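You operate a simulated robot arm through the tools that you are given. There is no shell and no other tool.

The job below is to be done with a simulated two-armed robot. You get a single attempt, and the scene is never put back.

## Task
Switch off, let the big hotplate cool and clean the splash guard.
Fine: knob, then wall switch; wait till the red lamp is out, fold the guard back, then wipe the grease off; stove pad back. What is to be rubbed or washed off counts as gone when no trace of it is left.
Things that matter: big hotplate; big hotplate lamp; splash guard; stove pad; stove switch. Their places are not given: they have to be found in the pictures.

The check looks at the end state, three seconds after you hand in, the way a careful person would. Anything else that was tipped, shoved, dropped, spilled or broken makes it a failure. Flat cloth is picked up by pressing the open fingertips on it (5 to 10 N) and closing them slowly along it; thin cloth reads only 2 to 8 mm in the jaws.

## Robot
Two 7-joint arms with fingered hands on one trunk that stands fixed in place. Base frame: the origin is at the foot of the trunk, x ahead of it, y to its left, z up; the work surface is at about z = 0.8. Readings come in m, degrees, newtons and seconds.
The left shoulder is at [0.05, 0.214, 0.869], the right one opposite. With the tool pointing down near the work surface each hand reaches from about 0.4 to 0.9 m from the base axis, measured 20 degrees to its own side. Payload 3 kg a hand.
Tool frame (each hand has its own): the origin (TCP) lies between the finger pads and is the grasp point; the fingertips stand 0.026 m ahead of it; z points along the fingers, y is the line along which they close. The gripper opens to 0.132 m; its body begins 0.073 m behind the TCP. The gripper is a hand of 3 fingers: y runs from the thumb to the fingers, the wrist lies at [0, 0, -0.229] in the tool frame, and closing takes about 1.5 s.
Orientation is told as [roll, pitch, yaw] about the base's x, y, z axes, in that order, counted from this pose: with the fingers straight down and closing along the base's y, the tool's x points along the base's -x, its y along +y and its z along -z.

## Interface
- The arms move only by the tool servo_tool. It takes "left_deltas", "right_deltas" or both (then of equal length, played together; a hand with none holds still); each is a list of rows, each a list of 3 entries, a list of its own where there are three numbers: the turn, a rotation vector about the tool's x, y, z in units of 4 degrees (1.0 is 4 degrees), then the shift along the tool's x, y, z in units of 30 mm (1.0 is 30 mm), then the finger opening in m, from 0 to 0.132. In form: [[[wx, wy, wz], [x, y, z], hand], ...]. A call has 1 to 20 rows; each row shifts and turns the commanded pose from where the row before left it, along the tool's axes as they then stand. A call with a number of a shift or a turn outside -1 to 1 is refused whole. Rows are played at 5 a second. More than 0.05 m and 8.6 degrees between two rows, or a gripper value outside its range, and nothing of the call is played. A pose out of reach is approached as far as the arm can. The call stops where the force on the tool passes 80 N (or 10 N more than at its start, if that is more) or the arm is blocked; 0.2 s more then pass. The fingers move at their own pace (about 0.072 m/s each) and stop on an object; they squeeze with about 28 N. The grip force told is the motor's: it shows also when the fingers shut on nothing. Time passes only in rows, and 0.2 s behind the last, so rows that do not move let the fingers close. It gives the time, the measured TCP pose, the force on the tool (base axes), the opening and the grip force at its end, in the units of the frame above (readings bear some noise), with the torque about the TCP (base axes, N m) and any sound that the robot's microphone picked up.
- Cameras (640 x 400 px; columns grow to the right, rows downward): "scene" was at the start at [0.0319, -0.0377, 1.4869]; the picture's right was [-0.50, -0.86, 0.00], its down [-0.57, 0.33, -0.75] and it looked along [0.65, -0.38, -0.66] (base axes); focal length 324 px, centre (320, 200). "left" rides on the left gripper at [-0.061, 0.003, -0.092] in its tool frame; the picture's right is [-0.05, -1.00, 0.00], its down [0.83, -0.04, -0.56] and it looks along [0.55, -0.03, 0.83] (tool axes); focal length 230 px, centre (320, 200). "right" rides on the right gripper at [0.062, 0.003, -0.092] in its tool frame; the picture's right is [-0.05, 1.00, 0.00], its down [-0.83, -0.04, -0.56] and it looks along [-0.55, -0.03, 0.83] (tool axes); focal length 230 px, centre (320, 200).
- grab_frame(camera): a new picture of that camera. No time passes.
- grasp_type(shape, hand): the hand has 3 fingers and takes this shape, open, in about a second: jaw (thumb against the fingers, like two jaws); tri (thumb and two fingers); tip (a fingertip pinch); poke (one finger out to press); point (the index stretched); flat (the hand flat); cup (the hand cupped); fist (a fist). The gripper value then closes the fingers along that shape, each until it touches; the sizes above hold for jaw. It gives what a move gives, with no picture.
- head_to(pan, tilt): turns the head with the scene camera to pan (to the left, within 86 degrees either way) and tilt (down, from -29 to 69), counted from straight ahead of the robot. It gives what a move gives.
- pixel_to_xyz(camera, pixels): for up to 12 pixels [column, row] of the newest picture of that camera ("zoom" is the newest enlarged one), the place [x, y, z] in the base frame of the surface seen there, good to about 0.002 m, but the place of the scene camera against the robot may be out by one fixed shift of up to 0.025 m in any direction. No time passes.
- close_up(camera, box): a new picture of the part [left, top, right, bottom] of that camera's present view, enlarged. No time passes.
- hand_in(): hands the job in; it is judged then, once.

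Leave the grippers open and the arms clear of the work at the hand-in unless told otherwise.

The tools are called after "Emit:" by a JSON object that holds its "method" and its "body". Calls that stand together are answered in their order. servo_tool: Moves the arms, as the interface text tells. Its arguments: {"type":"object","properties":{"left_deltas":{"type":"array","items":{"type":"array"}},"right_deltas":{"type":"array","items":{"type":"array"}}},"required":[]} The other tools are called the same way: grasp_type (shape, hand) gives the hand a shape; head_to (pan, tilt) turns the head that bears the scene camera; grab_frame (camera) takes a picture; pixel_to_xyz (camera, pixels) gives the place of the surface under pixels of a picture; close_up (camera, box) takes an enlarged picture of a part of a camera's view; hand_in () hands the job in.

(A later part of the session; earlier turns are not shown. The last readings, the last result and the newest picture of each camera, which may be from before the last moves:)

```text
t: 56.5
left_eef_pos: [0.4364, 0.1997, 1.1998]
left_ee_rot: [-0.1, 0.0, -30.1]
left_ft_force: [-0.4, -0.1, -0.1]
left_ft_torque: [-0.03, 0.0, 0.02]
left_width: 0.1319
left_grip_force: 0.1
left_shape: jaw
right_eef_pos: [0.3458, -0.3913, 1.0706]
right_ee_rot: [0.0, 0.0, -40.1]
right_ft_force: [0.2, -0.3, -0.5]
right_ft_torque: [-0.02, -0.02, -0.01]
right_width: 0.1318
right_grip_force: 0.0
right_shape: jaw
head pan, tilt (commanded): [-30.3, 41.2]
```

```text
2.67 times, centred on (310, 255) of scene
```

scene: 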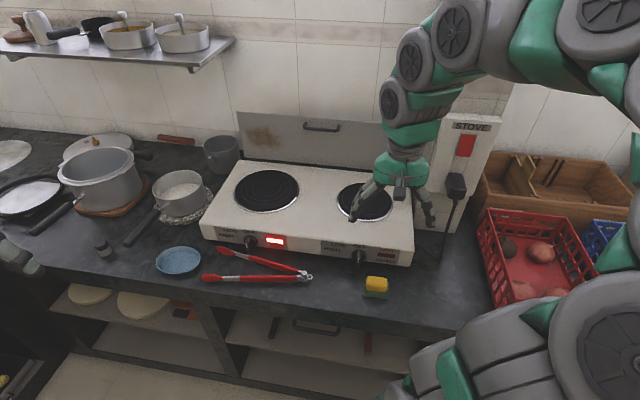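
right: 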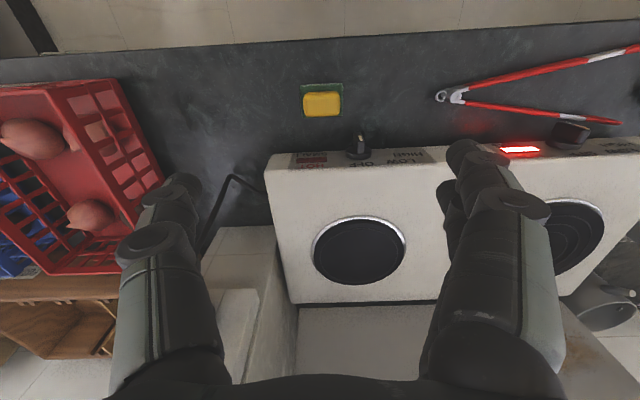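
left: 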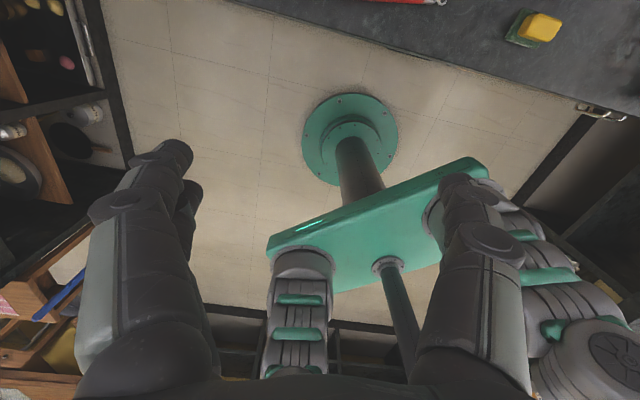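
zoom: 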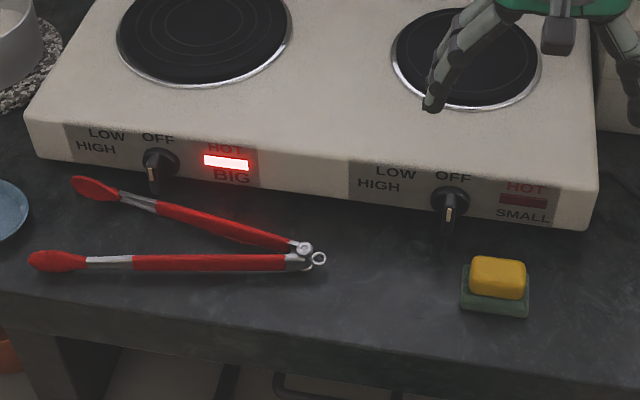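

Still lit at t=56.5. I wait more.

Emit:
{"method": "servo_tool", "body": {"right_deltas": [[[0, 0, 0], [0, 0, 0], 0.132], [[0, 0, 0], [0, 0, 0], 0.132], [[0, 0, 0], [0, 0, 0], 0.132], [[0, 0, 0], [0, 0, 0], 0.132], [[0, 0, 0], [0, 0, 0], 0.132], [[0, 0, 0], [0, 0, 0], 0.132], [[0, 0, 0], [0, 0, 0], 0.132], [[0, 0, 0], [0, 0, 0], 0.132], [[0, 0, 0], [0, 0, 0], 0.132], [[0, 0, 0], [0, 0, 0], 0.132], [[0, 0, 0], [0, 0, 0], 0.132], [[0, 0, 0], [0, 0, 0], 0.132], [[0, 0, 0], [0, 0, 0], 0.132], [[0, 0, 0], [0, 0, 0], 0.132], [[0, 0, 0], [0, 0, 0], 0.132], [[0, 0, 0], [0, 0, 0], 0.132], [[0, 0, 0], [0, 0, 0], 0.132], [[0, 0, 0], [0, 0, 0], 0.132], [[0, 0, 0], [0, 0, 0], 0.132], [[0, 0, 0], [0, 0, 0], 0.132]]}}

Emit:
{"method": "servo_tool", "body": {"right_deltas": [[[0, 0, 0], [0, 0, 0], 0.132], [[0, 0, 0], [0, 0, 0], 0.132], [[0, 0, 0], [0, 0, 0], 0.132], [[0, 0, 0], [0, 0, 0], 0.132], [[0, 0, 0], [0, 0, 0], 0.132], [[0, 0, 0], [0, 0, 0], 0.132], [[0, 0, 0], [0, 0, 0], 0.132], [[0, 0, 0], [0, 0, 0], 0.132], [[0, 0, 0], [0, 0, 0], 0.132], [[0, 0, 0], [0, 0, 0], 0.132], [[0, 0, 0], [0, 0, 0], 0.132], [[0, 0, 0], [0, 0, 0], 0.132], [[0, 0, 0], [0, 0, 0], 0.132], [[0, 0, 0], [0, 0, 0], 0.132], [[0, 0, 0], [0, 0, 0], 0.132], [[0, 0, 0], [0, 0, 0], 0.132], [[0, 0, 0], [0, 0, 0], 0.132], [[0, 0, 0], [0, 0, 0], 0.132], [[0, 0, 0], [0, 0, 0], 0.132], [[0, 0, 0], [0, 0, 0], 0.132]]}}

Emit:
{"method": "servo_tool", "body": {"right_deltas": [[[0, 0, 0], [0, 0, 0], 0.132], [[0, 0, 0], [0, 0, 0], 0.132], [[0, 0, 0], [0, 0, 0], 0.132], [[0, 0, 0], [0, 0, 0], 0.132], [[0, 0, 0], [0, 0, 0], 0.132], [[0, 0, 0], [0, 0, 0], 0.132], [[0, 0, 0], [0, 0, 0], 0.132], [[0, 0, 0], [0, 0, 0], 0.132], [[0, 0, 0], [0, 0, 0], 0.132], [[0, 0, 0], [0, 0, 0], 0.132], [[0, 0, 0], [0, 0, 0], 0.132], [[0, 0, 0], [0, 0, 0], 0.132], [[0, 0, 0], [0, 0, 0], 0.132], [[0, 0, 0], [0, 0, 0], 0.132], [[0, 0, 0], [0, 0, 0], 0.132], [[0, 0, 0], [0, 0, 0], 0.132], [[0, 0, 0], [0, 0, 0], 0.132], [[0, 0, 0], [0, 0, 0], 0.132], [[0, 0, 0], [0, 0, 0], 0.132], [[0, 0, 0], [0, 0, 0], 0.132]]}}

Emit:
{"method": "servo_tool", "body": {"right_deltas": [[[0, 0, 0], [0, 0, 0], 0.132], [[0, 0, 0], [0, 0, 0], 0.132], [[0, 0, 0], [0, 0, 0], 0.132], [[0, 0, 0], [0, 0, 0], 0.132], [[0, 0, 0], [0, 0, 0], 0.132], [[0, 0, 0], [0, 0, 0], 0.132], [[0, 0, 0], [0, 0, 0], 0.132], [[0, 0, 0], [0, 0, 0], 0.132], [[0, 0, 0], [0, 0, 0], 0.132], [[0, 0, 0], [0, 0, 0], 0.132], [[0, 0, 0], [0, 0, 0], 0.132], [[0, 0, 0], [0, 0, 0], 0.132], [[0, 0, 0], [0, 0, 0], 0.132], [[0, 0, 0], [0, 0, 0], 0.132], [[0, 0, 0], [0, 0, 0], 0.132], [[0, 0, 0], [0, 0, 0], 0.132], [[0, 0, 0], [0, 0, 0], 0.132], [[0, 0, 0], [0, 0, 0], 0.132], [[0, 0, 0], [0, 0, 0], 0.132], [[0, 0, 0], [0, 0, 0], 0.132]]}}

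Emit:
{"method": "close_up", "body": {"camera": "scene", "box": [190, 180, 430, 330]}}

```text
t: 60.7
left_eef_pos: [0.4361, 0.1993, 1.1994]
left_ee_rot: [0.0, 0.0, -30.1]
left_ft_force: [-0.5, 0.0, -0.6]
left_ft_torque: [-0.02, -0.02, -0.04]
left_width: 0.1317
left_grip_force: 0.2
left_shape: jaw
right_eef_pos: [0.3453, -0.3913, 1.0709]
right_ee_rot: [0.0, -0.1, -40.1]
right_ft_force: [0.2, -0.4, 0.9]
right_ft_torque: [0.0, -0.01, -0.03]
right_width: 0.1319
right_grip_force: 0.0
right_shape: jaw
head pan, tilt (commanded): [-30.3, 41.2]
```

```text
t: 64.9
left_eef_pos: [0.4351, 0.2007, 1.1991]
left_ee_rot: [0.0, -0.1, -30.1]
left_ft_force: [0.7, 0.1, -0.2]
left_ft_torque: [0.0, 0.01, -0.03]
left_width: 0.1319
left_grip_force: 0.1
left_shape: jaw
right_eef_pos: [0.3454, -0.3911, 1.0706]
right_ee_rot: [0.0, 0.0, -40.1]
right_ft_force: [0.2, 0.4, -0.1]
right_ft_torque: [0.01, -0.02, 0.03]
right_width: 0.132
right_grip_force: 0.0
right_shape: jaw
head pan, tilt (commanded): [-30.3, 41.2]
```

```text
t: 69.1
left_eef_pos: [0.437, 0.1988, 1.1996]
left_ee_rot: [0.1, 0.0, -30.1]
left_ft_force: [0.2, -1.0, 0.0]
left_ft_torque: [0.01, -0.05, -0.03]
left_width: 0.1318
left_grip_force: 0.1
left_shape: jaw
right_eef_pos: [0.3447, -0.3915, 1.0694]
right_ee_rot: [0.1, 0.0, -40.1]
right_ft_force: [0.8, 0.8, -0.1]
right_ft_torque: [0.0, 0.01, 0.0]
right_width: 0.1318
right_grip_force: 0.1
right_shape: jaw
head pan, tilt (commanded): [-30.3, 41.2]
```

```text
t: 73.3
left_eef_pos: [0.4369, 0.1997, 1.1982]
left_ee_rot: [0.0, 0.0, -30.1]
left_ft_force: [-0.2, -0.2, 0.0]
left_ft_torque: [0.02, 0.03, -0.02]
left_width: 0.132
left_grip_force: 0.1
left_shape: jaw
right_eef_pos: [0.3455, -0.391, 1.0703]
right_ee_rot: [0.0, 0.0, -40.1]
right_ft_force: [-0.5, -0.1, -0.4]
right_ft_torque: [0.0, -0.03, -0.04]
right_width: 0.1319
right_grip_force: 0.2
right_shape: jaw
head pan, tilt (commanded): [-30.3, 41.2]
```

```text
2.67 times, centred on (310, 255) of scene
```

zoom: 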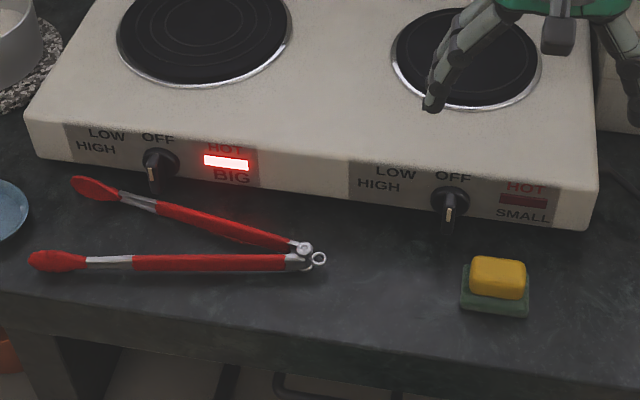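

Still lit at t=73. I continue waiting with several calls.

Emit:
{"method": "servo_tool", "body": {"right_deltas": [[[0, 0, 0], [0, 0, 0], 0.132], [[0, 0, 0], [0, 0, 0], 0.132], [[0, 0, 0], [0, 0, 0], 0.132], [[0, 0, 0], [0, 0, 0], 0.132], [[0, 0, 0], [0, 0, 0], 0.132], [[0, 0, 0], [0, 0, 0], 0.132], [[0, 0, 0], [0, 0, 0], 0.132], [[0, 0, 0], [0, 0, 0], 0.132], [[0, 0, 0], [0, 0, 0], 0.132], [[0, 0, 0], [0, 0, 0], 0.132], [[0, 0, 0], [0, 0, 0], 0.132], [[0, 0, 0], [0, 0, 0], 0.132], [[0, 0, 0], [0, 0, 0], 0.132], [[0, 0, 0], [0, 0, 0], 0.132], [[0, 0, 0], [0, 0, 0], 0.132], [[0, 0, 0], [0, 0, 0], 0.132], [[0, 0, 0], [0, 0, 0], 0.132], [[0, 0, 0], [0, 0, 0], 0.132], [[0, 0, 0], [0, 0, 0], 0.132], [[0, 0, 0], [0, 0, 0], 0.132]]}}

Emit:
{"method": "servo_tool", "body": {"right_deltas": [[[0, 0, 0], [0, 0, 0], 0.132], [[0, 0, 0], [0, 0, 0], 0.132], [[0, 0, 0], [0, 0, 0], 0.132], [[0, 0, 0], [0, 0, 0], 0.132], [[0, 0, 0], [0, 0, 0], 0.132], [[0, 0, 0], [0, 0, 0], 0.132], [[0, 0, 0], [0, 0, 0], 0.132], [[0, 0, 0], [0, 0, 0], 0.132], [[0, 0, 0], [0, 0, 0], 0.132], [[0, 0, 0], [0, 0, 0], 0.132], [[0, 0, 0], [0, 0, 0], 0.132], [[0, 0, 0], [0, 0, 0], 0.132], [[0, 0, 0], [0, 0, 0], 0.132], [[0, 0, 0], [0, 0, 0], 0.132], [[0, 0, 0], [0, 0, 0], 0.132], [[0, 0, 0], [0, 0, 0], 0.132], [[0, 0, 0], [0, 0, 0], 0.132], [[0, 0, 0], [0, 0, 0], 0.132], [[0, 0, 0], [0, 0, 0], 0.132], [[0, 0, 0], [0, 0, 0], 0.132]]}}

Emit:
{"method": "servo_tool", "body": {"right_deltas": [[[0, 0, 0], [0, 0, 0], 0.132], [[0, 0, 0], [0, 0, 0], 0.132], [[0, 0, 0], [0, 0, 0], 0.132], [[0, 0, 0], [0, 0, 0], 0.132], [[0, 0, 0], [0, 0, 0], 0.132], [[0, 0, 0], [0, 0, 0], 0.132], [[0, 0, 0], [0, 0, 0], 0.132], [[0, 0, 0], [0, 0, 0], 0.132], [[0, 0, 0], [0, 0, 0], 0.132], [[0, 0, 0], [0, 0, 0], 0.132], [[0, 0, 0], [0, 0, 0], 0.132], [[0, 0, 0], [0, 0, 0], 0.132], [[0, 0, 0], [0, 0, 0], 0.132], [[0, 0, 0], [0, 0, 0], 0.132], [[0, 0, 0], [0, 0, 0], 0.132], [[0, 0, 0], [0, 0, 0], 0.132], [[0, 0, 0], [0, 0, 0], 0.132], [[0, 0, 0], [0, 0, 0], 0.132], [[0, 0, 0], [0, 0, 0], 0.132], [[0, 0, 0], [0, 0, 0], 0.132]]}}

Emit:
{"method": "servo_tool", "body": {"right_deltas": [[[0, 0, 0], [0, 0, 0], 0.132], [[0, 0, 0], [0, 0, 0], 0.132], [[0, 0, 0], [0, 0, 0], 0.132], [[0, 0, 0], [0, 0, 0], 0.132], [[0, 0, 0], [0, 0, 0], 0.132], [[0, 0, 0], [0, 0, 0], 0.132], [[0, 0, 0], [0, 0, 0], 0.132], [[0, 0, 0], [0, 0, 0], 0.132], [[0, 0, 0], [0, 0, 0], 0.132], [[0, 0, 0], [0, 0, 0], 0.132], [[0, 0, 0], [0, 0, 0], 0.132], [[0, 0, 0], [0, 0, 0], 0.132], [[0, 0, 0], [0, 0, 0], 0.132], [[0, 0, 0], [0, 0, 0], 0.132], [[0, 0, 0], [0, 0, 0], 0.132], [[0, 0, 0], [0, 0, 0], 0.132], [[0, 0, 0], [0, 0, 0], 0.132], [[0, 0, 0], [0, 0, 0], 0.132], [[0, 0, 0], [0, 0, 0], 0.132], [[0, 0, 0], [0, 0, 0], 0.132]]}}

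Emit:
{"method": "close_up", "body": {"camera": "scene", "box": [190, 180, 430, 330]}}

```text
t: 77.5
left_eef_pos: [0.4357, 0.1997, 1.1989]
left_ee_rot: [0.0, 0.0, -30.1]
left_ft_force: [-0.1, -0.8, 0.1]
left_ft_torque: [0.02, -0.04, -0.01]
left_width: 0.1317
left_grip_force: 0.1
left_shape: jaw
right_eef_pos: [0.3444, -0.3905, 1.0708]
right_ee_rot: [0.0, 0.0, -40.2]
right_ft_force: [-0.4, 0.1, 0.5]
right_ft_torque: [0.02, -0.01, 0.0]
right_width: 0.1321
right_grip_force: 0.0
right_shape: jaw
head pan, tilt (commanded): [-30.3, 41.2]
```

```text
t: 81.7
left_eef_pos: [0.4366, 0.1993, 1.1984]
left_ee_rot: [0.0, 0.0, -30.1]
left_ft_force: [0.7, 0.0, 0.3]
left_ft_torque: [-0.02, 0.01, 0.0]
left_width: 0.132
left_grip_force: 0.0
left_shape: jaw
right_eef_pos: [0.3454, -0.3919, 1.0704]
right_ee_rot: [-0.1, 0.1, -40.1]
right_ft_force: [0.4, -1.1, 0.2]
right_ft_torque: [0.02, 0.0, 0.01]
right_width: 0.1319
right_grip_force: 0.1
right_shape: jaw
head pan, tilt (commanded): [-30.3, 41.2]
```

```text
t: 85.9
left_eef_pos: [0.4354, 0.1992, 1.1985]
left_ee_rot: [0.0, -0.1, -30.1]
left_ft_force: [-0.2, 0.2, 0.2]
left_ft_torque: [0.02, 0.02, 0.0]
left_width: 0.1318
left_grip_force: 0.1
left_shape: jaw
right_eef_pos: [0.3455, -0.391, 1.0706]
right_ee_rot: [0.0, 0.0, -40.1]
right_ft_force: [-0.7, 0.0, -0.6]
right_ft_torque: [0.0, 0.01, -0.02]
right_width: 0.1322
right_grip_force: 0.0
right_shape: jaw
head pan, tilt (commanded): [-30.3, 41.2]
```

```text
t: 90.1
left_eef_pos: [0.4361, 0.1986, 1.1985]
left_ee_rot: [0.0, 0.0, -30.1]
left_ft_force: [-0.7, 0.5, -0.3]
left_ft_torque: [-0.01, 0.0, -0.01]
left_width: 0.1318
left_grip_force: 0.0
left_shape: jaw
right_eef_pos: [0.3454, -0.3915, 1.0706]
right_ee_rot: [0.0, 0.0, -40.0]
right_ft_force: [-0.1, 0.1, -0.6]
right_ft_torque: [0.01, 0.0, 0.03]
right_width: 0.1318
right_grip_force: 0.0
right_shape: jaw
head pan, tilt (commanded): [-30.3, 41.2]
```

```text
2.67 times, centred on (310, 255) of scene
```

zoom: 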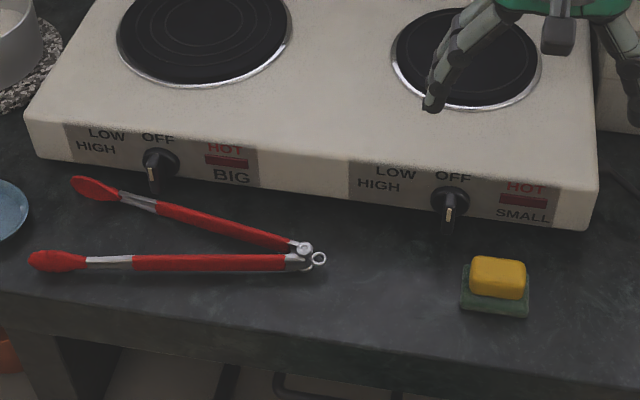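

The hot lamp is out at t=90. Now I fold the guard: I close the right hand's jaws, bring it over the stove and pitch it to about -50°, facing the guard to the right of its handle.

Emit:
{"method": "servo_tool", "body": {"right_deltas": [[[0, 0, 0], [-1, 0.54, -0.35], 0.0], [[0, 0, 0], [-1, 0.54, -0.35], 0.0], [[0, 0, 0], [-1, 0.54, -0.35], 0.0], [[0, 0, 0], [-1, 0.54, -0.35], 0.0], [[0, 0, 0], [-1, 0.54, -0.35], 0.0], [[0, 0, 0], [-1, 0.54, -0.35], 0.0], [[0, -0.96, 0], [0, 0, 0], 0.0], [[0, -0.96, 0], [0, 0, 0], 0.0], [[0, -0.96, 0], [0, 0, 0], 0.0], [[0, -0.96, 0], [0, 0, 0], 0.0], [[0, -0.96, 0], [0, 0, 0], 0.0], [[0, -0.96, 0], [0, 0, 0], 0.0], [[0, -0.96, 0], [0, 0, 0], 0.0], [[0, -0.96, 0], [0, 0, 0], 0.0], [[0, -0.96, 0], [0, 0, 0], 0.0], [[0, -0.96, 0], [0, 0, 0], 0.0], [[0, -0.96, 0], [0, 0, 0], 0.0], [[0, -0.96, 0], [0, 0, 0], 0.0], [[0, -0.96, 0], [0, 0, 0], 0.0]]}}

Emit:
{"method": "grab_frame", "body": {"camera": "right"}}

Emit:
{"method": "grab_frame", "body": {"camera": "scene"}}

```text
t: 94.1
left_eef_pos: [0.4364, 0.2004, 1.1994]
left_ee_rot: [0.0, 0.0, -30.0]
left_ft_force: [-0.3, 0.3, -0.8]
left_ft_torque: [-0.03, 0.02, -0.03]
left_width: 0.132
left_grip_force: 0.0
left_shape: jaw
right_eef_pos: [0.5453, -0.4328, 1.1309]
right_ee_rot: [0.1, -49.9, -40.2]
right_ft_force: [-0.1, -0.7, 0.2]
right_ft_torque: [0.02, 0.01, 0.0]
right_width: 0.0
right_grip_force: 27.8
right_shape: jaw
head pan, tilt (commanded): [-30.3, 41.2]
```

```text
taken
```

right: 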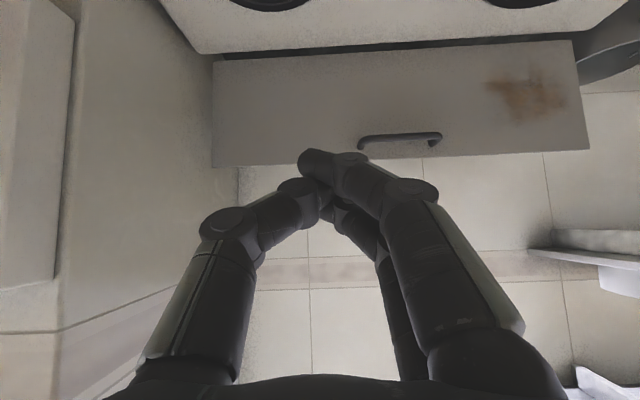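

```text
taken
```

scene: 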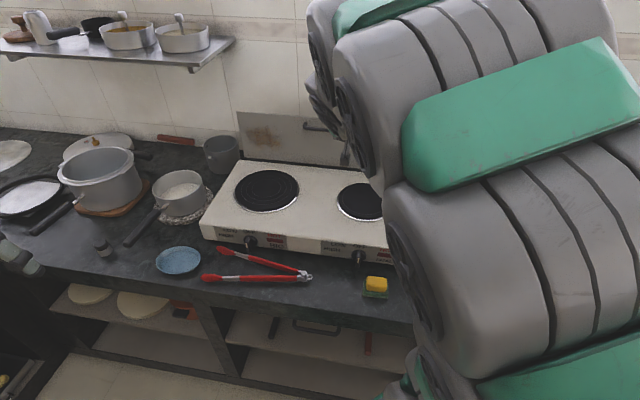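

The closed fingers face the guard right of the handle. I move them to about 2 cm before the guard's face at z≈1.0.

Emit:
{"method": "servo_tool", "body": {"right_deltas": [[[0, 0, 0], [-0.09, 0, 0.845], 0.0], [[0, 0, 0], [-0.09, 0, 0.845], 0.0], [[0, 0, 0], [-0.09, 0, 0.845], 0.0], [[0, 0, 0], [-0.09, 0, 0.845], 0.0], [[0, 0, 0], [-0.09, 0, 0.845], 0.0], [[0, 0, 0], [-0.09, 0, 0.845], 0.0], [[0, 0, 0], [-0.09, 0, 0.845], 0.0], [[0, 0, 0], [-0.09, 0, 0.845], 0.0], [[0, 0, 0], [0, 0, 0], 0.0]]}}

Emit:
{"method": "grab_frame", "body": {"camera": "right"}}

Emit:
{"method": "grab_frame", "body": {"camera": "scene"}}

```text
t: 96.1
left_eef_pos: [0.4356, 0.1987, 1.1995]
left_ee_rot: [0.0, 0.0, -30.1]
left_ft_force: [0.9, -0.2, -0.2]
left_ft_torque: [0.05, 0.0, 0.01]
left_width: 0.132
left_grip_force: 0.1
left_shape: jaw
right_eef_pos: [0.6725, -0.5421, 1.0179]
right_ee_rot: [0.1, -50.0, -40.1]
right_ft_force: [-0.6, 0.2, -0.1]
right_ft_torque: [0.0, -0.02, 0.01]
right_width: 0.0
right_grip_force: 28.3
right_shape: jaw
head pan, tilt (commanded): [-30.3, 41.2]
```

```text
taken
```

right: 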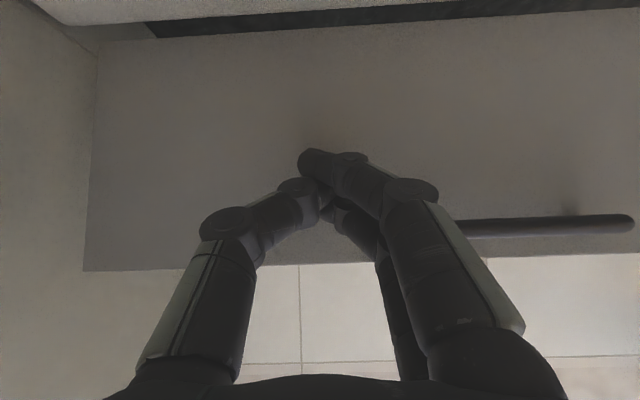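

```text
taken
```

scene: 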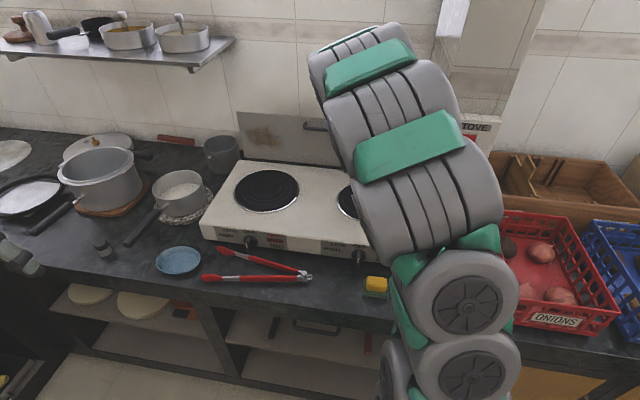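

The fingertips are about 2 cm off the guard. I push toward the wall in 8 mm steps, reading the force.

Emit:
{"method": "servo_tool", "body": {"right_deltas": [[[0, 0, 0], [-0.171, 0, 0.204], 0.0], [[0, 0, 0], [-0.171, 0, 0.204], 0.0], [[0, 0, 0], [-0.171, 0, 0.204], 0.0], [[0, 0, 0], [-0.171, 0, 0.204], 0.0]]}}

Emit:
{"method": "grab_frame", "body": {"camera": "right"}}

```text
t: 97.1
left_eef_pos: [0.437, 0.1983, 1.1992]
left_ee_rot: [-0.1, 0.0, -30.1]
left_ft_force: [0.2, -0.3, 0.6]
left_ft_torque: [0.0, 0.01, 0.01]
left_width: 0.132
left_grip_force: 0.1
left_shape: jaw
right_eef_pos: [0.6983, -0.5629, 1.0179]
right_ee_rot: [0.0, -50.0, -40.1]
right_ft_force: [-0.4, 0.4, -0.6]
right_ft_torque: [0.0, 0.03, 0.01]
right_width: 0.0
right_grip_force: 27.5
right_shape: jaw
head pan, tilt (commanded): [-30.3, 41.2]
```

```text
taken
```

right: 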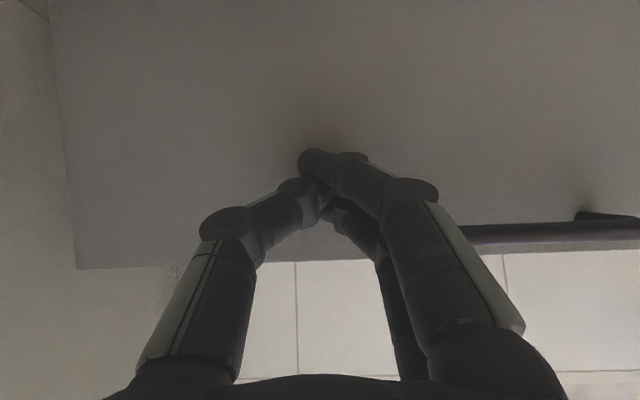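

No force to speak of. I go on pushing.

Emit:
{"method": "servo_tool", "body": {"right_deltas": [[[0, 0, 0], [-0.171, 0, 0.204], 0.0], [[0, 0, 0], [-0.171, 0, 0.204], 0.0], [[0, 0, 0], [-0.171, 0, 0.204], 0.0]]}}

Emit:
{"method": "grab_frame", "body": {"camera": "right"}}

Emit:
{"method": "close_up", "body": {"camera": "scene", "box": [200, 90, 440, 240]}}

```text
t: 97.9
left_eef_pos: [0.4367, 0.1989, 1.1998]
left_ee_rot: [-0.1, -0.1, -30.1]
left_ft_force: [0.2, 0.8, -0.3]
left_ft_torque: [0.03, 0.0, -0.04]
left_width: 0.1318
left_grip_force: 0.1
left_shape: jaw
right_eef_pos: [0.7153, -0.5783, 1.0196]
right_ee_rot: [0.0, -50.0, -40.0]
right_ft_force: [-0.8, -0.5, -0.1]
right_ft_torque: [0.02, -0.01, 0.0]
right_width: 0.0
right_grip_force: 28.1
right_shape: jaw
head pan, tilt (commanded): [-30.3, 41.2]
```

```text
taken
```

right: 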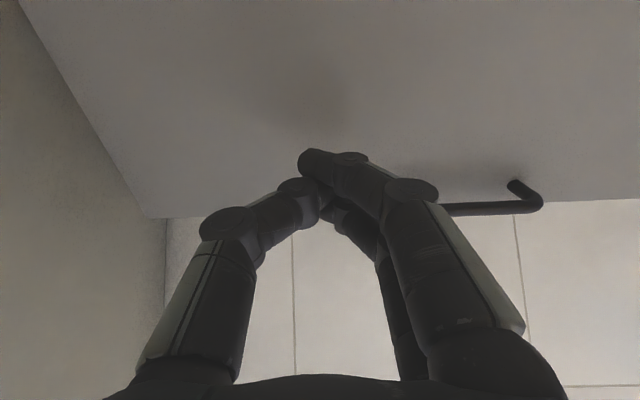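

```text
2.67 times, centred on (320, 165) of scene
```

zoom: 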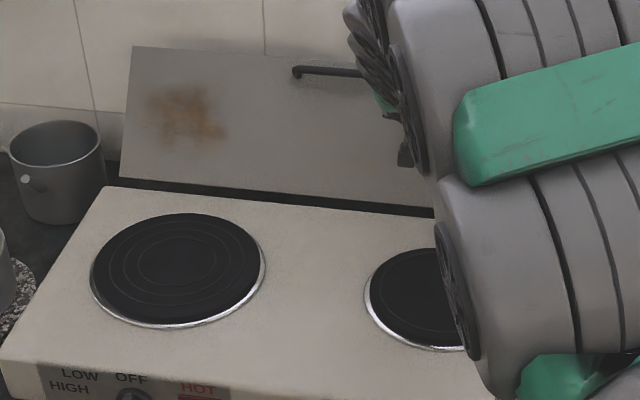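

The guard is leaning back now. I measure its tilt.

Emit:
{"method": "pixel_to_xyz", "body": {"camera": "zoom", "pixels": [[140, 60], [135, 110], [130, 170], [250, 70], [250, 130], [250, 180], [190, 110], [330, 70], [180, 20]]}}

```text
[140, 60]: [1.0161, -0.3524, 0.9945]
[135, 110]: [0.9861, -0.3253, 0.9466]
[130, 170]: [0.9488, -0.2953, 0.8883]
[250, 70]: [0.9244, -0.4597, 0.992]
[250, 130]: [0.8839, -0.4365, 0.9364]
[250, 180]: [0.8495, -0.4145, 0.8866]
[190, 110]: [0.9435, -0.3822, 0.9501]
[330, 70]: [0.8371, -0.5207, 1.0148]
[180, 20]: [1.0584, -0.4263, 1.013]
```

It leans about 40° and is ahead of the fingers, so it's moving on its own. I wait a moment and measure again.

Emit:
{"method": "servo_tool", "body": {"right_deltas": [[[0, 0, 0], [0, 0, 0], 0.0], [[0, 0, 0], [0, 0, 0], 0.0], [[0, 0, 0], [0, 0, 0], 0.0], [[0, 0, 0], [0, 0, 0], 0.0], [[0, 0, 0], [0, 0, 0], 0.0]]}}

Emit:
{"method": "close_up", "body": {"camera": "scene", "box": [200, 90, 440, 240]}}

Emit:
{"method": "pixel_to_xyz", "body": {"camera": "zoom", "pixels": [[140, 60], [135, 110], [130, 170], [250, 80], [250, 130], [250, 180], [190, 110]]}}

```text
t: 99.1
left_eef_pos: [0.4367, 0.2, 1.1987]
left_ee_rot: [0.0, 0.1, -30.0]
left_ft_force: [-0.6, -0.7, 0.3]
left_ft_torque: [0.03, 0.0, 0.0]
left_width: 0.1319
left_grip_force: 0.0
left_shape: jaw
right_eef_pos: [0.7159, -0.5782, 1.0187]
right_ee_rot: [0.0, -49.9, -40.1]
right_ft_force: [0.0, 0.9, -0.1]
right_ft_torque: [0.0, -0.01, 0.05]
right_width: 0.0001
right_grip_force: 28.0
right_shape: jaw
head pan, tilt (commanded): [-30.3, 41.2]
```

```text
2.67 times, centred on (320, 165) of scene
```

zoom: 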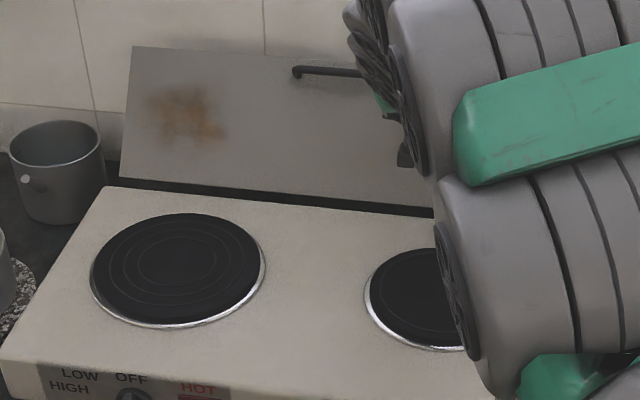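

```text
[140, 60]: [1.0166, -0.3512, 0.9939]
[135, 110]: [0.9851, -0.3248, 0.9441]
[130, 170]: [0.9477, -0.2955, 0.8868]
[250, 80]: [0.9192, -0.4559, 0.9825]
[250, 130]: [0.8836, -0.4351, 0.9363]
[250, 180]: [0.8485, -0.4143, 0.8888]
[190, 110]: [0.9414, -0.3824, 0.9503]
```

It rests at about 40° lean. I push gently a bit further to see whether this is its stop.

Emit:
{"method": "servo_tool", "body": {"right_deltas": [[[0, 0, 0], [-0.214, 0, 0.255], 0.0], [[0, 0, 0], [-0.214, 0, 0.255], 0.0], [[0, 0, 0], [-0.214, 0, 0.255], 0.0], [[0, 0, 0], [-0.214, 0, 0.255], 0.0], [[0, 0, 0], [-0.107, 0, 0.127], 0.0], [[0, 0, 0], [-0.107, 0, 0.127], 0.0]]}}

Emit:
{"method": "close_up", "body": {"camera": "scene", "box": [200, 90, 440, 240]}}

Emit:
{"method": "grab_frame", "body": {"camera": "right"}}

```text
t: 100.5
left_eef_pos: [0.4359, 0.199, 1.1983]
left_ee_rot: [0.0, 0.0, -30.1]
left_ft_force: [0.2, -0.1, -0.4]
left_ft_torque: [0.0, 0.03, -0.02]
left_width: 0.1316
left_grip_force: 0.1
left_shape: jaw
right_eef_pos: [0.7541, -0.6089, 1.0188]
right_ee_rot: [0.1, -49.9, -40.1]
right_ft_force: [-1.1, -0.7, 0.5]
right_ft_torque: [-0.02, -0.01, 0.02]
right_width: 0.0
right_grip_force: 28.0
right_shape: jaw
head pan, tilt (commanded): [-30.3, 41.2]
```

```text
2.67 times, centred on (320, 165) of scene
```

zoom: 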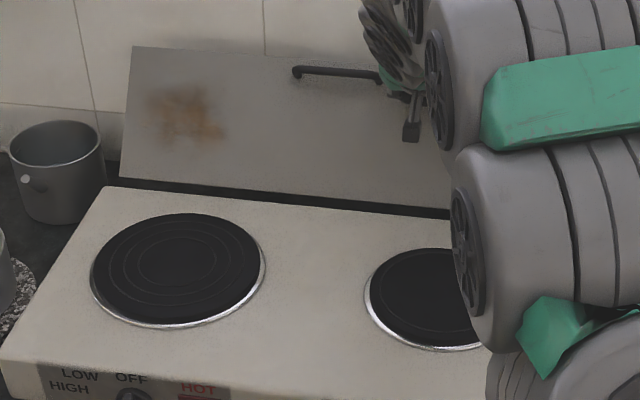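

```text
taken
```

right: 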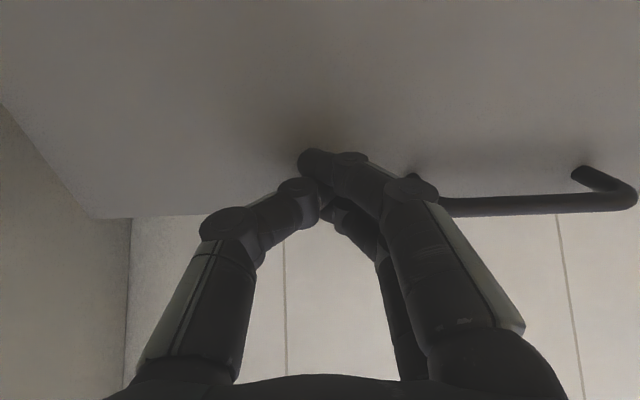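

Almost touching. A few more small steps.

Emit:
{"method": "servo_tool", "body": {"right_deltas": [[[0, 0, 0], [-0.107, 0, 0.127], 0.0], [[0, 0, 0], [-0.107, 0, 0.127], 0.0], [[0, 0, 0], [-0.107, 0, 0.127], 0.0], [[0, 0, 0], [-0.107, 0, 0.127], 0.0]]}}

Emit:
{"method": "close_up", "body": {"camera": "scene", "box": [200, 90, 440, 240]}}

Emit:
{"method": "pixel_to_xyz", "body": {"camera": "zoom", "pixels": [[140, 60], [135, 110], [130, 170], [250, 80], [250, 130], [250, 180], [190, 110]]}}

```text
t: 101.5
left_eef_pos: [0.4364, 0.2008, 1.1986]
left_ee_rot: [0.0, -0.1, -30.1]
left_ft_force: [-0.2, 0.0, -0.3]
left_ft_torque: [0.02, 0.01, -0.02]
left_width: 0.1316
left_grip_force: 0.1
left_shape: jaw
right_eef_pos: [0.7689, -0.6223, 1.0209]
right_ee_rot: [-0.1, -50.1, -40.1]
right_ft_force: [-33.3, 27.9, 22.1]
right_ft_torque: [0.29, 0.41, 0.02]
right_width: 0.0002
right_grip_force: 27.9
right_shape: jaw
head pan, tilt (commanded): [-30.3, 41.2]
```

```text
2.67 times, centred on (320, 165) of scene
```

zoom: 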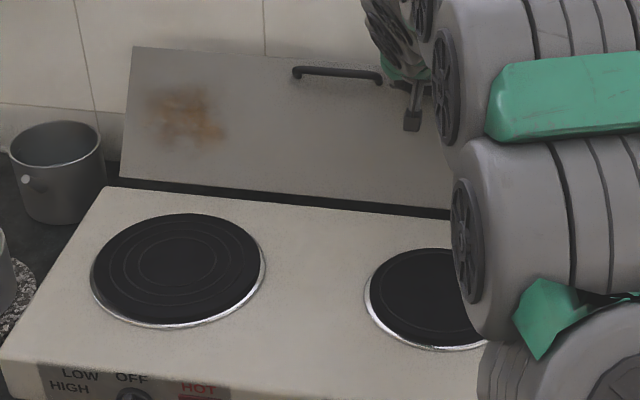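

```text
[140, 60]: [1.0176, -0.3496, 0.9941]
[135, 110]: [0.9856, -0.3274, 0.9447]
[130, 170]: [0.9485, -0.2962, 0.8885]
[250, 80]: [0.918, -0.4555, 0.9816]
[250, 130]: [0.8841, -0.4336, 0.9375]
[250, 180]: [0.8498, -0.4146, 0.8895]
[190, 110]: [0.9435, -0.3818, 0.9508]
```

A firm stop (48 N), so the guard is fully folded back at about 40°, and a hand pitched -50° is square to it. The grease is still to be wiped. I back the hand off and return upright above the sponge.

Emit:
{"method": "servo_tool", "body": {"right_deltas": [[[0, 0, 0], [0, 0, -0.5], 0.0], [[0, 0, 0], [0, 0, -0.9], 0.0], [[0, 0, 0], [0, 0, -0.9], 0.0], [[0, 0, 0], [0, 0, -0.9], 0.0], [[0, 0, 0], [0.494, 0, -0.929], 0.0], [[0, 0, 0], [0.494, 0, -0.929], 0.0], [[0, 0, 0], [0.494, 0, -0.929], 0.0], [[0, 0, 0], [0.494, 0, -0.929], 0.0], [[0, 0, 0], [0.494, 0, -0.929], 0.0], [[0, 0, 0], [0.494, 0, -0.929], 0.0], [[0, 0, 0], [0.494, 0, -0.929], 0.0]]}}

Emit:
{"method": "servo_tool", "body": {"right_deltas": [[[0, 0.96, 0], [0, 0, 0], 0.132], [[0, 0.96, 0], [0, 0, 0], 0.132], [[0, 0.96, 0], [0, 0, 0], 0.132], [[0, 0.96, 0], [0, 0, 0], 0.132], [[0, 0.96, 0], [0, 0, 0], 0.132], [[0, 0.96, 0], [0, 0, 0], 0.132], [[0, 0.96, 0], [0, 0, 0], 0.132], [[0, 0.96, 0], [0, 0, 0], 0.132], [[0, 0.96, 0], [0, 0, 0], 0.132], [[0, 0.96, 0], [0, 0, 0], 0.132], [[0, 0.96, 0], [0, 0, 0], 0.132], [[0, 0.96, 0], [0, 0, 0], 0.132], [[0, 0.96, 0], [0, 0, 0], 0.132], [[0, 0, 0], [1, -0.54, 0.35], 0.132], [[0, 0, 0], [1, -0.54, 0.35], 0.132], [[0, 0, 0], [1, -0.54, 0.35], 0.132], [[0, 0, 0], [1, -0.54, 0.35], 0.132], [[0, 0, 0], [1, -0.54, 0.35], 0.132], [[0, 0, 0], [1, -0.54, 0.35], 0.132]]}}

Emit:
{"method": "grab_frame", "body": {"camera": "right"}}

Emit:
{"method": "grab_frame", "body": {"camera": "scene"}}

```text
t: 103.9
left_eef_pos: [0.4362, 0.1993, 1.1986]
left_ee_rot: [-0.1, -0.1, -30.1]
left_ft_force: [-0.2, 0.4, -0.4]
left_ft_torque: [-0.01, 0.01, 0.0]
left_width: 0.1316
left_grip_force: 0.1
left_shape: jaw
right_eef_pos: [0.5477, -0.4326, 1.1269]
right_ee_rot: [0.0, -49.9, -40.1]
right_ft_force: [-0.3, -0.6, 0.2]
right_ft_torque: [0.01, 0.05, 0.0]
right_width: 0.0
right_grip_force: 27.7
right_shape: jaw
head pan, tilt (commanded): [-30.3, 41.2]
```

```text
t: 107.9
left_eef_pos: [0.4349, 0.1996, 1.1989]
left_ee_rot: [0.0, -0.1, -30.1]
left_ft_force: [0.3, 0.4, 0.2]
left_ft_torque: [-0.01, -0.01, -0.05]
left_width: 0.1318
left_grip_force: 0.0
left_shape: jaw
right_eef_pos: [0.3472, -0.3938, 1.062]
right_ee_rot: [0.0, 0.0, -40.2]
right_ft_force: [-0.4, 0.3, 0.3]
right_ft_torque: [0.01, 0.03, -0.01]
right_width: 0.1323
right_grip_force: 0.1
right_shape: jaw
head pan, tilt (commanded): [-30.3, 41.2]
```

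```text
taken
```

right: 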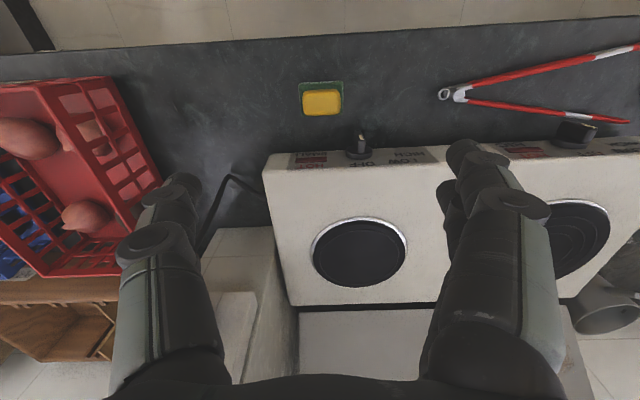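

```text
taken
```

scene: 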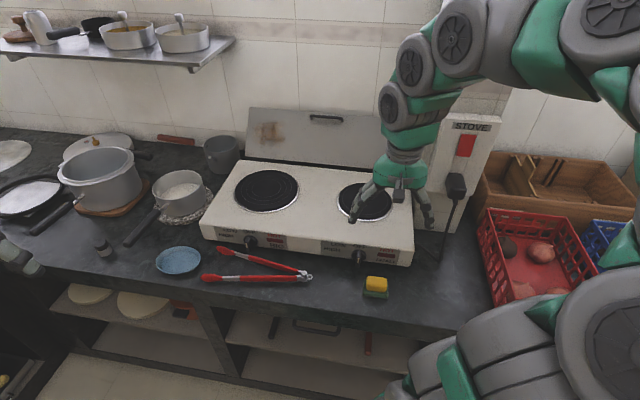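

The guard stays folded back and everything else is in place. The sponge lies straight below the hand. I lower to z≈0.94 with the jaws at 0.095 and measure again.

Emit:
{"method": "servo_tool", "body": {"right_deltas": [[[0, 0, 0], [0, 0, 0.8], 0.095], [[0, 0, 0], [0, 0, 0.8], 0.095], [[0, 0, 0], [0, 0, 0.8], 0.095], [[0, 0, 0], [0, 0, 0.8], 0.095], [[0, 0, 0], [0, 0, 0.8], 0.095], [[0, 0, 0], [0, 0, 0], 0.095]]}}

Emit:
{"method": "grab_frame", "body": {"camera": "right"}}

Emit:
{"method": "close_up", "body": {"camera": "right", "box": [250, 80, 410, 180]}}

```text
t: 109.3
left_eef_pos: [0.4355, 0.199, 1.198]
left_ee_rot: [0.0, 0.0, -30.0]
left_ft_force: [-0.6, -0.1, -0.5]
left_ft_torque: [0.02, 0.02, -0.03]
left_width: 0.1318
left_grip_force: 0.0
left_shape: jaw
right_eef_pos: [0.3481, -0.3941, 0.9411]
right_ee_rot: [-0.1, 0.0, -40.1]
right_ft_force: [-0.3, -0.3, -1.1]
right_ft_torque: [0.0, -0.01, -0.01]
right_width: 0.0958
right_grip_force: 0.0
right_shape: jaw
head pan, tilt (commanded): [-30.3, 41.2]
```

```text
taken
```

right: 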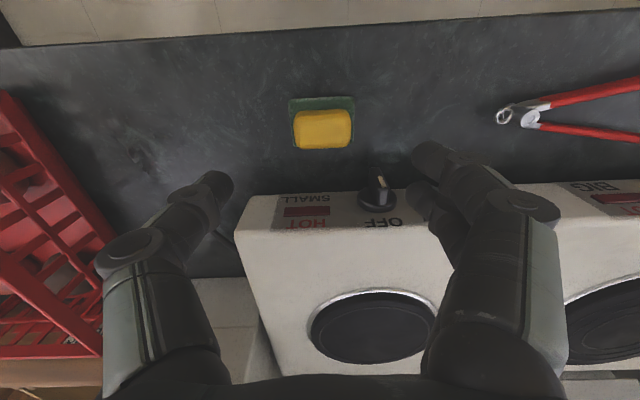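

```text
4.00 times, centred on (330, 130) of right
```

zoom: 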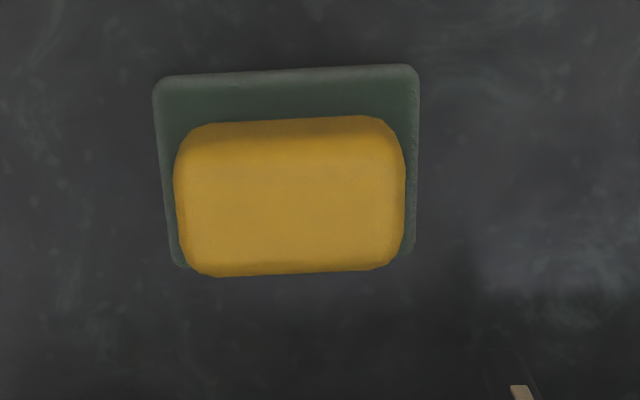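

Emit:
{"method": "pixel_to_xyz", "body": {"camera": "zoom", "pixels": [[190, 150], [395, 145], [190, 260], [395, 255], [290, 200], [290, 135], [290, 262], [180, 200], [400, 195], [170, 90], [405, 80], [178, 262]]}}

```text
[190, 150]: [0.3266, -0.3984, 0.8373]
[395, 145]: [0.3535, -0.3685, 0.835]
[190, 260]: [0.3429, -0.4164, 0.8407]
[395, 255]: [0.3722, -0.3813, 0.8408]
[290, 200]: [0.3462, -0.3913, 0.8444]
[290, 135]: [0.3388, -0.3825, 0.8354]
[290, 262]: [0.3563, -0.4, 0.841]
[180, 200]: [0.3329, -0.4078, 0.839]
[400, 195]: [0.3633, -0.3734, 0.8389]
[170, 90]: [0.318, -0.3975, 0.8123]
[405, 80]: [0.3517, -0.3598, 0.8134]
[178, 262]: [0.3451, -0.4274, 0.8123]
```

The sponge is 50×32 mm, centred at r 0.075, b 0.518, with its top at 0.844; the tray rim is at 0.812. I lower the TCP to z≈0.849 so the fingertips stay above the rim.

Emit:
{"method": "servo_tool", "body": {"right_deltas": [[[0, 0, 0], [0.017, 0.021, 0.767], 0.095], [[0, 0, 0], [0.017, 0.021, 0.767], 0.095], [[0, 0, 0], [0.017, 0.021, 0.767], 0.095], [[0, 0, 0], [0.017, 0.021, 0.767], 0.095], [[0, 0, 0], [0, 0, 0], 0.095]]}}

Emit:
{"method": "grab_frame", "body": {"camera": "right"}}

Emit:
{"method": "close_up", "body": {"camera": "scene", "box": [330, 230, 430, 310]}}

```text
t: 110.5
left_eef_pos: [0.437, 0.1994, 1.1993]
left_ee_rot: [0.1, 0.0, -30.2]
left_ft_force: [0.0, -1.0, 0.5]
left_ft_torque: [0.0, 0.02, -0.04]
left_width: 0.1318
left_grip_force: 0.2
left_shape: jaw
right_eef_pos: [0.3488, -0.3916, 0.8496]
right_ee_rot: [0.0, 0.0, -40.1]
right_ft_force: [-0.3, 0.5, -0.6]
right_ft_torque: [-0.01, -0.01, -0.03]
right_width: 0.0953
right_grip_force: 0.1
right_shape: jaw
head pan, tilt (commanded): [-30.3, 41.2]
```

```text
taken
```

right: 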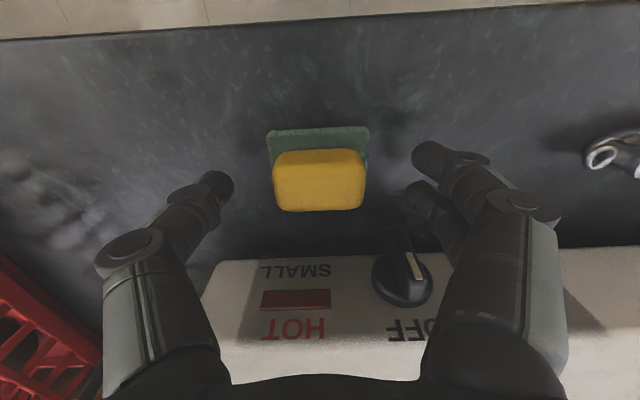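

```text
5.00 times, centred on (380, 270) of scene
```

zoom: 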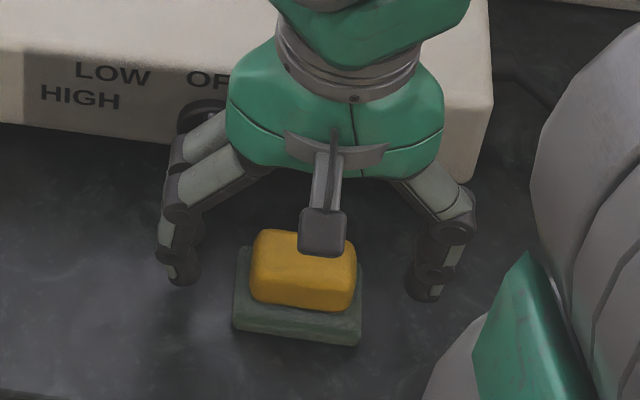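

The fingers straddle the sponge above the tray rim. I close them.

Emit:
{"method": "servo_tool", "body": {"right_deltas": [[[0, 0, 0], [0, 0, 0], 0.07], [[0, 0, 0], [0, 0, 0], 0.055], [[0, 0, 0], [0, 0, 0], 0.045], [[0, 0, 0], [0, 0, 0], 0.04], [[0, 0, 0], [0, 0, 0], 0.035], [[0, 0, 0], [0, 0, 0], 0.03], [[0, 0, 0], [0, 0, 0], 0.03], [[0, 0, 0], [0, 0, 0], 0.03]]}}

Emit:
{"method": "grab_frame", "body": {"camera": "right"}}

Emit:
{"method": "close_up", "body": {"camera": "scene", "box": [330, 230, 430, 310]}}

```text
t: 112.3
left_eef_pos: [0.4362, 0.1993, 1.1991]
left_ee_rot: [0.0, 0.0, -30.2]
left_ft_force: [1.4, -0.3, -0.5]
left_ft_torque: [0.03, 0.01, -0.02]
left_width: 0.1318
left_grip_force: 0.0
left_shape: jaw
right_eef_pos: [0.3484, -0.39, 0.8505]
right_ee_rot: [0.0, 0.0, -40.1]
right_ft_force: [0.2, 0.1, -0.4]
right_ft_torque: [-0.01, -0.03, 0.03]
right_width: 0.0438
right_grip_force: 28.0
right_shape: jaw
head pan, tilt (commanded): [-30.3, 41.2]
```

```text
taken
```

right: 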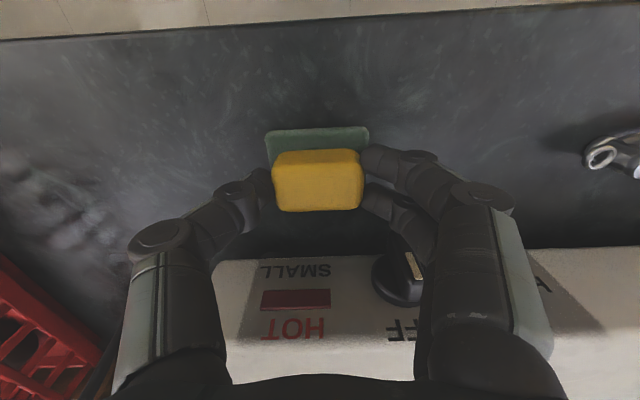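

```text
5.00 times, centred on (380, 270) of scene
```

zoom: 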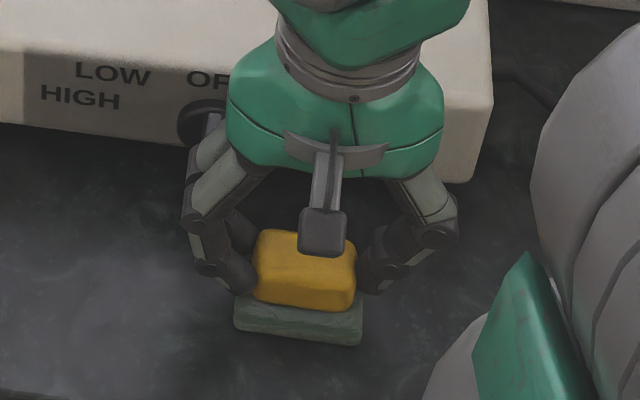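

Gripped at 44 mm width. I lift slowly and check that only the yellow sponge comes along.

Emit:
{"method": "servo_tool", "body": {"right_deltas": [[[0, 0, 0], [0, 0, -0.3], 0.03], [[0, 0, 0], [0, 0, -0.4], 0.03], [[0, 0, 0], [0, 0, -0.6], 0.03], [[0, 0, 0], [0, 0, -0.8], 0.03], [[0, 0, 0], [0, 0, -0.8], 0.03]]}}

Emit:
{"method": "grab_frame", "body": {"camera": "right"}}

Emit:
{"method": "close_up", "body": {"camera": "scene", "box": [330, 200, 430, 310]}}

```text
t: 113.5
left_eef_pos: [0.4368, 0.2002, 1.1984]
left_ee_rot: [0.0, 0.0, -30.0]
left_ft_force: [-0.2, -0.8, 0.6]
left_ft_torque: [-0.01, 0.0, -0.01]
left_width: 0.1322
left_grip_force: 0.0
left_shape: jaw
right_eef_pos: [0.348, -0.3912, 0.9386]
right_ee_rot: [0.0, 0.1, -40.0]
right_ft_force: [0.8, 0.0, -0.6]
right_ft_torque: [-0.01, -0.01, 0.01]
right_width: 0.0437
right_grip_force: 28.0
right_shape: jaw
head pan, tilt (commanded): [-30.3, 41.2]
```

```text
taken
```

right: 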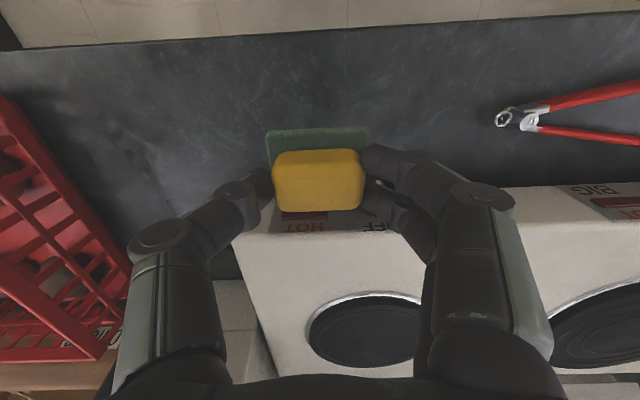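

```text
3.64 times, centred on (380, 255) of scene
```

zoom: 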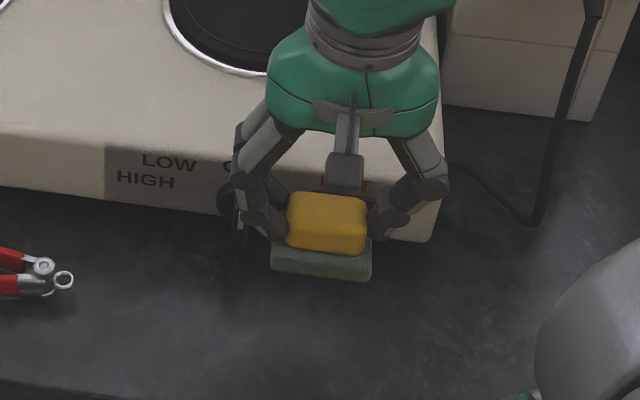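

The green layer lifts along too: yellow and green are one pad, whose bottom sits 50 mm below the TCP. Its home pose was TCP (0.3484, -0.3900, 0.8505). Next I map the grease on the folded guard.

Emit:
{"method": "close_up", "body": {"camera": "scene", "box": [230, 95, 350, 170]}}

```text
5.33 times, centred on (290, 132) of scene
```

zoom: 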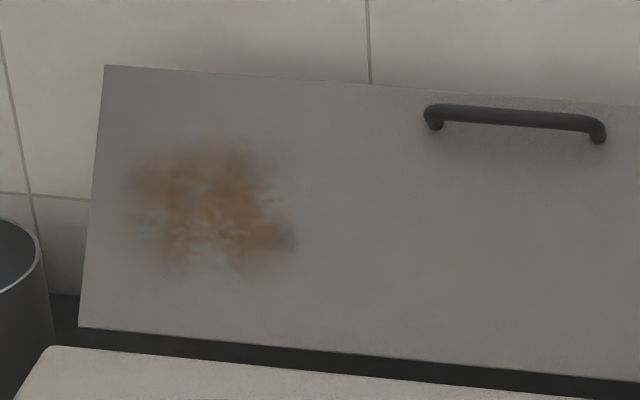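

Emit:
{"method": "pixel_to_xyz", "body": {"camera": "zoom", "pixels": [[115, 190], [200, 210], [310, 240], [210, 135], [210, 285], [105, 75], [85, 320], [400, 90], [380, 345], [435, 125], [600, 135], [520, 115]]}}

```text
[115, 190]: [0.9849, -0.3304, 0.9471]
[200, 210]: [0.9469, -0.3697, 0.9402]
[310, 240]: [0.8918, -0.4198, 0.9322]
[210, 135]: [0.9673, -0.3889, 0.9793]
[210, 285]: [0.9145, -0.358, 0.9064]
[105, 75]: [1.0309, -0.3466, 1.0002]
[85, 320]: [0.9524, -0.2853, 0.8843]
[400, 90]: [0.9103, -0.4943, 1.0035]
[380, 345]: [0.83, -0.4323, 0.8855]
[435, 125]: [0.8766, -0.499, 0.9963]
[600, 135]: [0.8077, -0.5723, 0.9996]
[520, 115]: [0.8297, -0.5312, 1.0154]
```

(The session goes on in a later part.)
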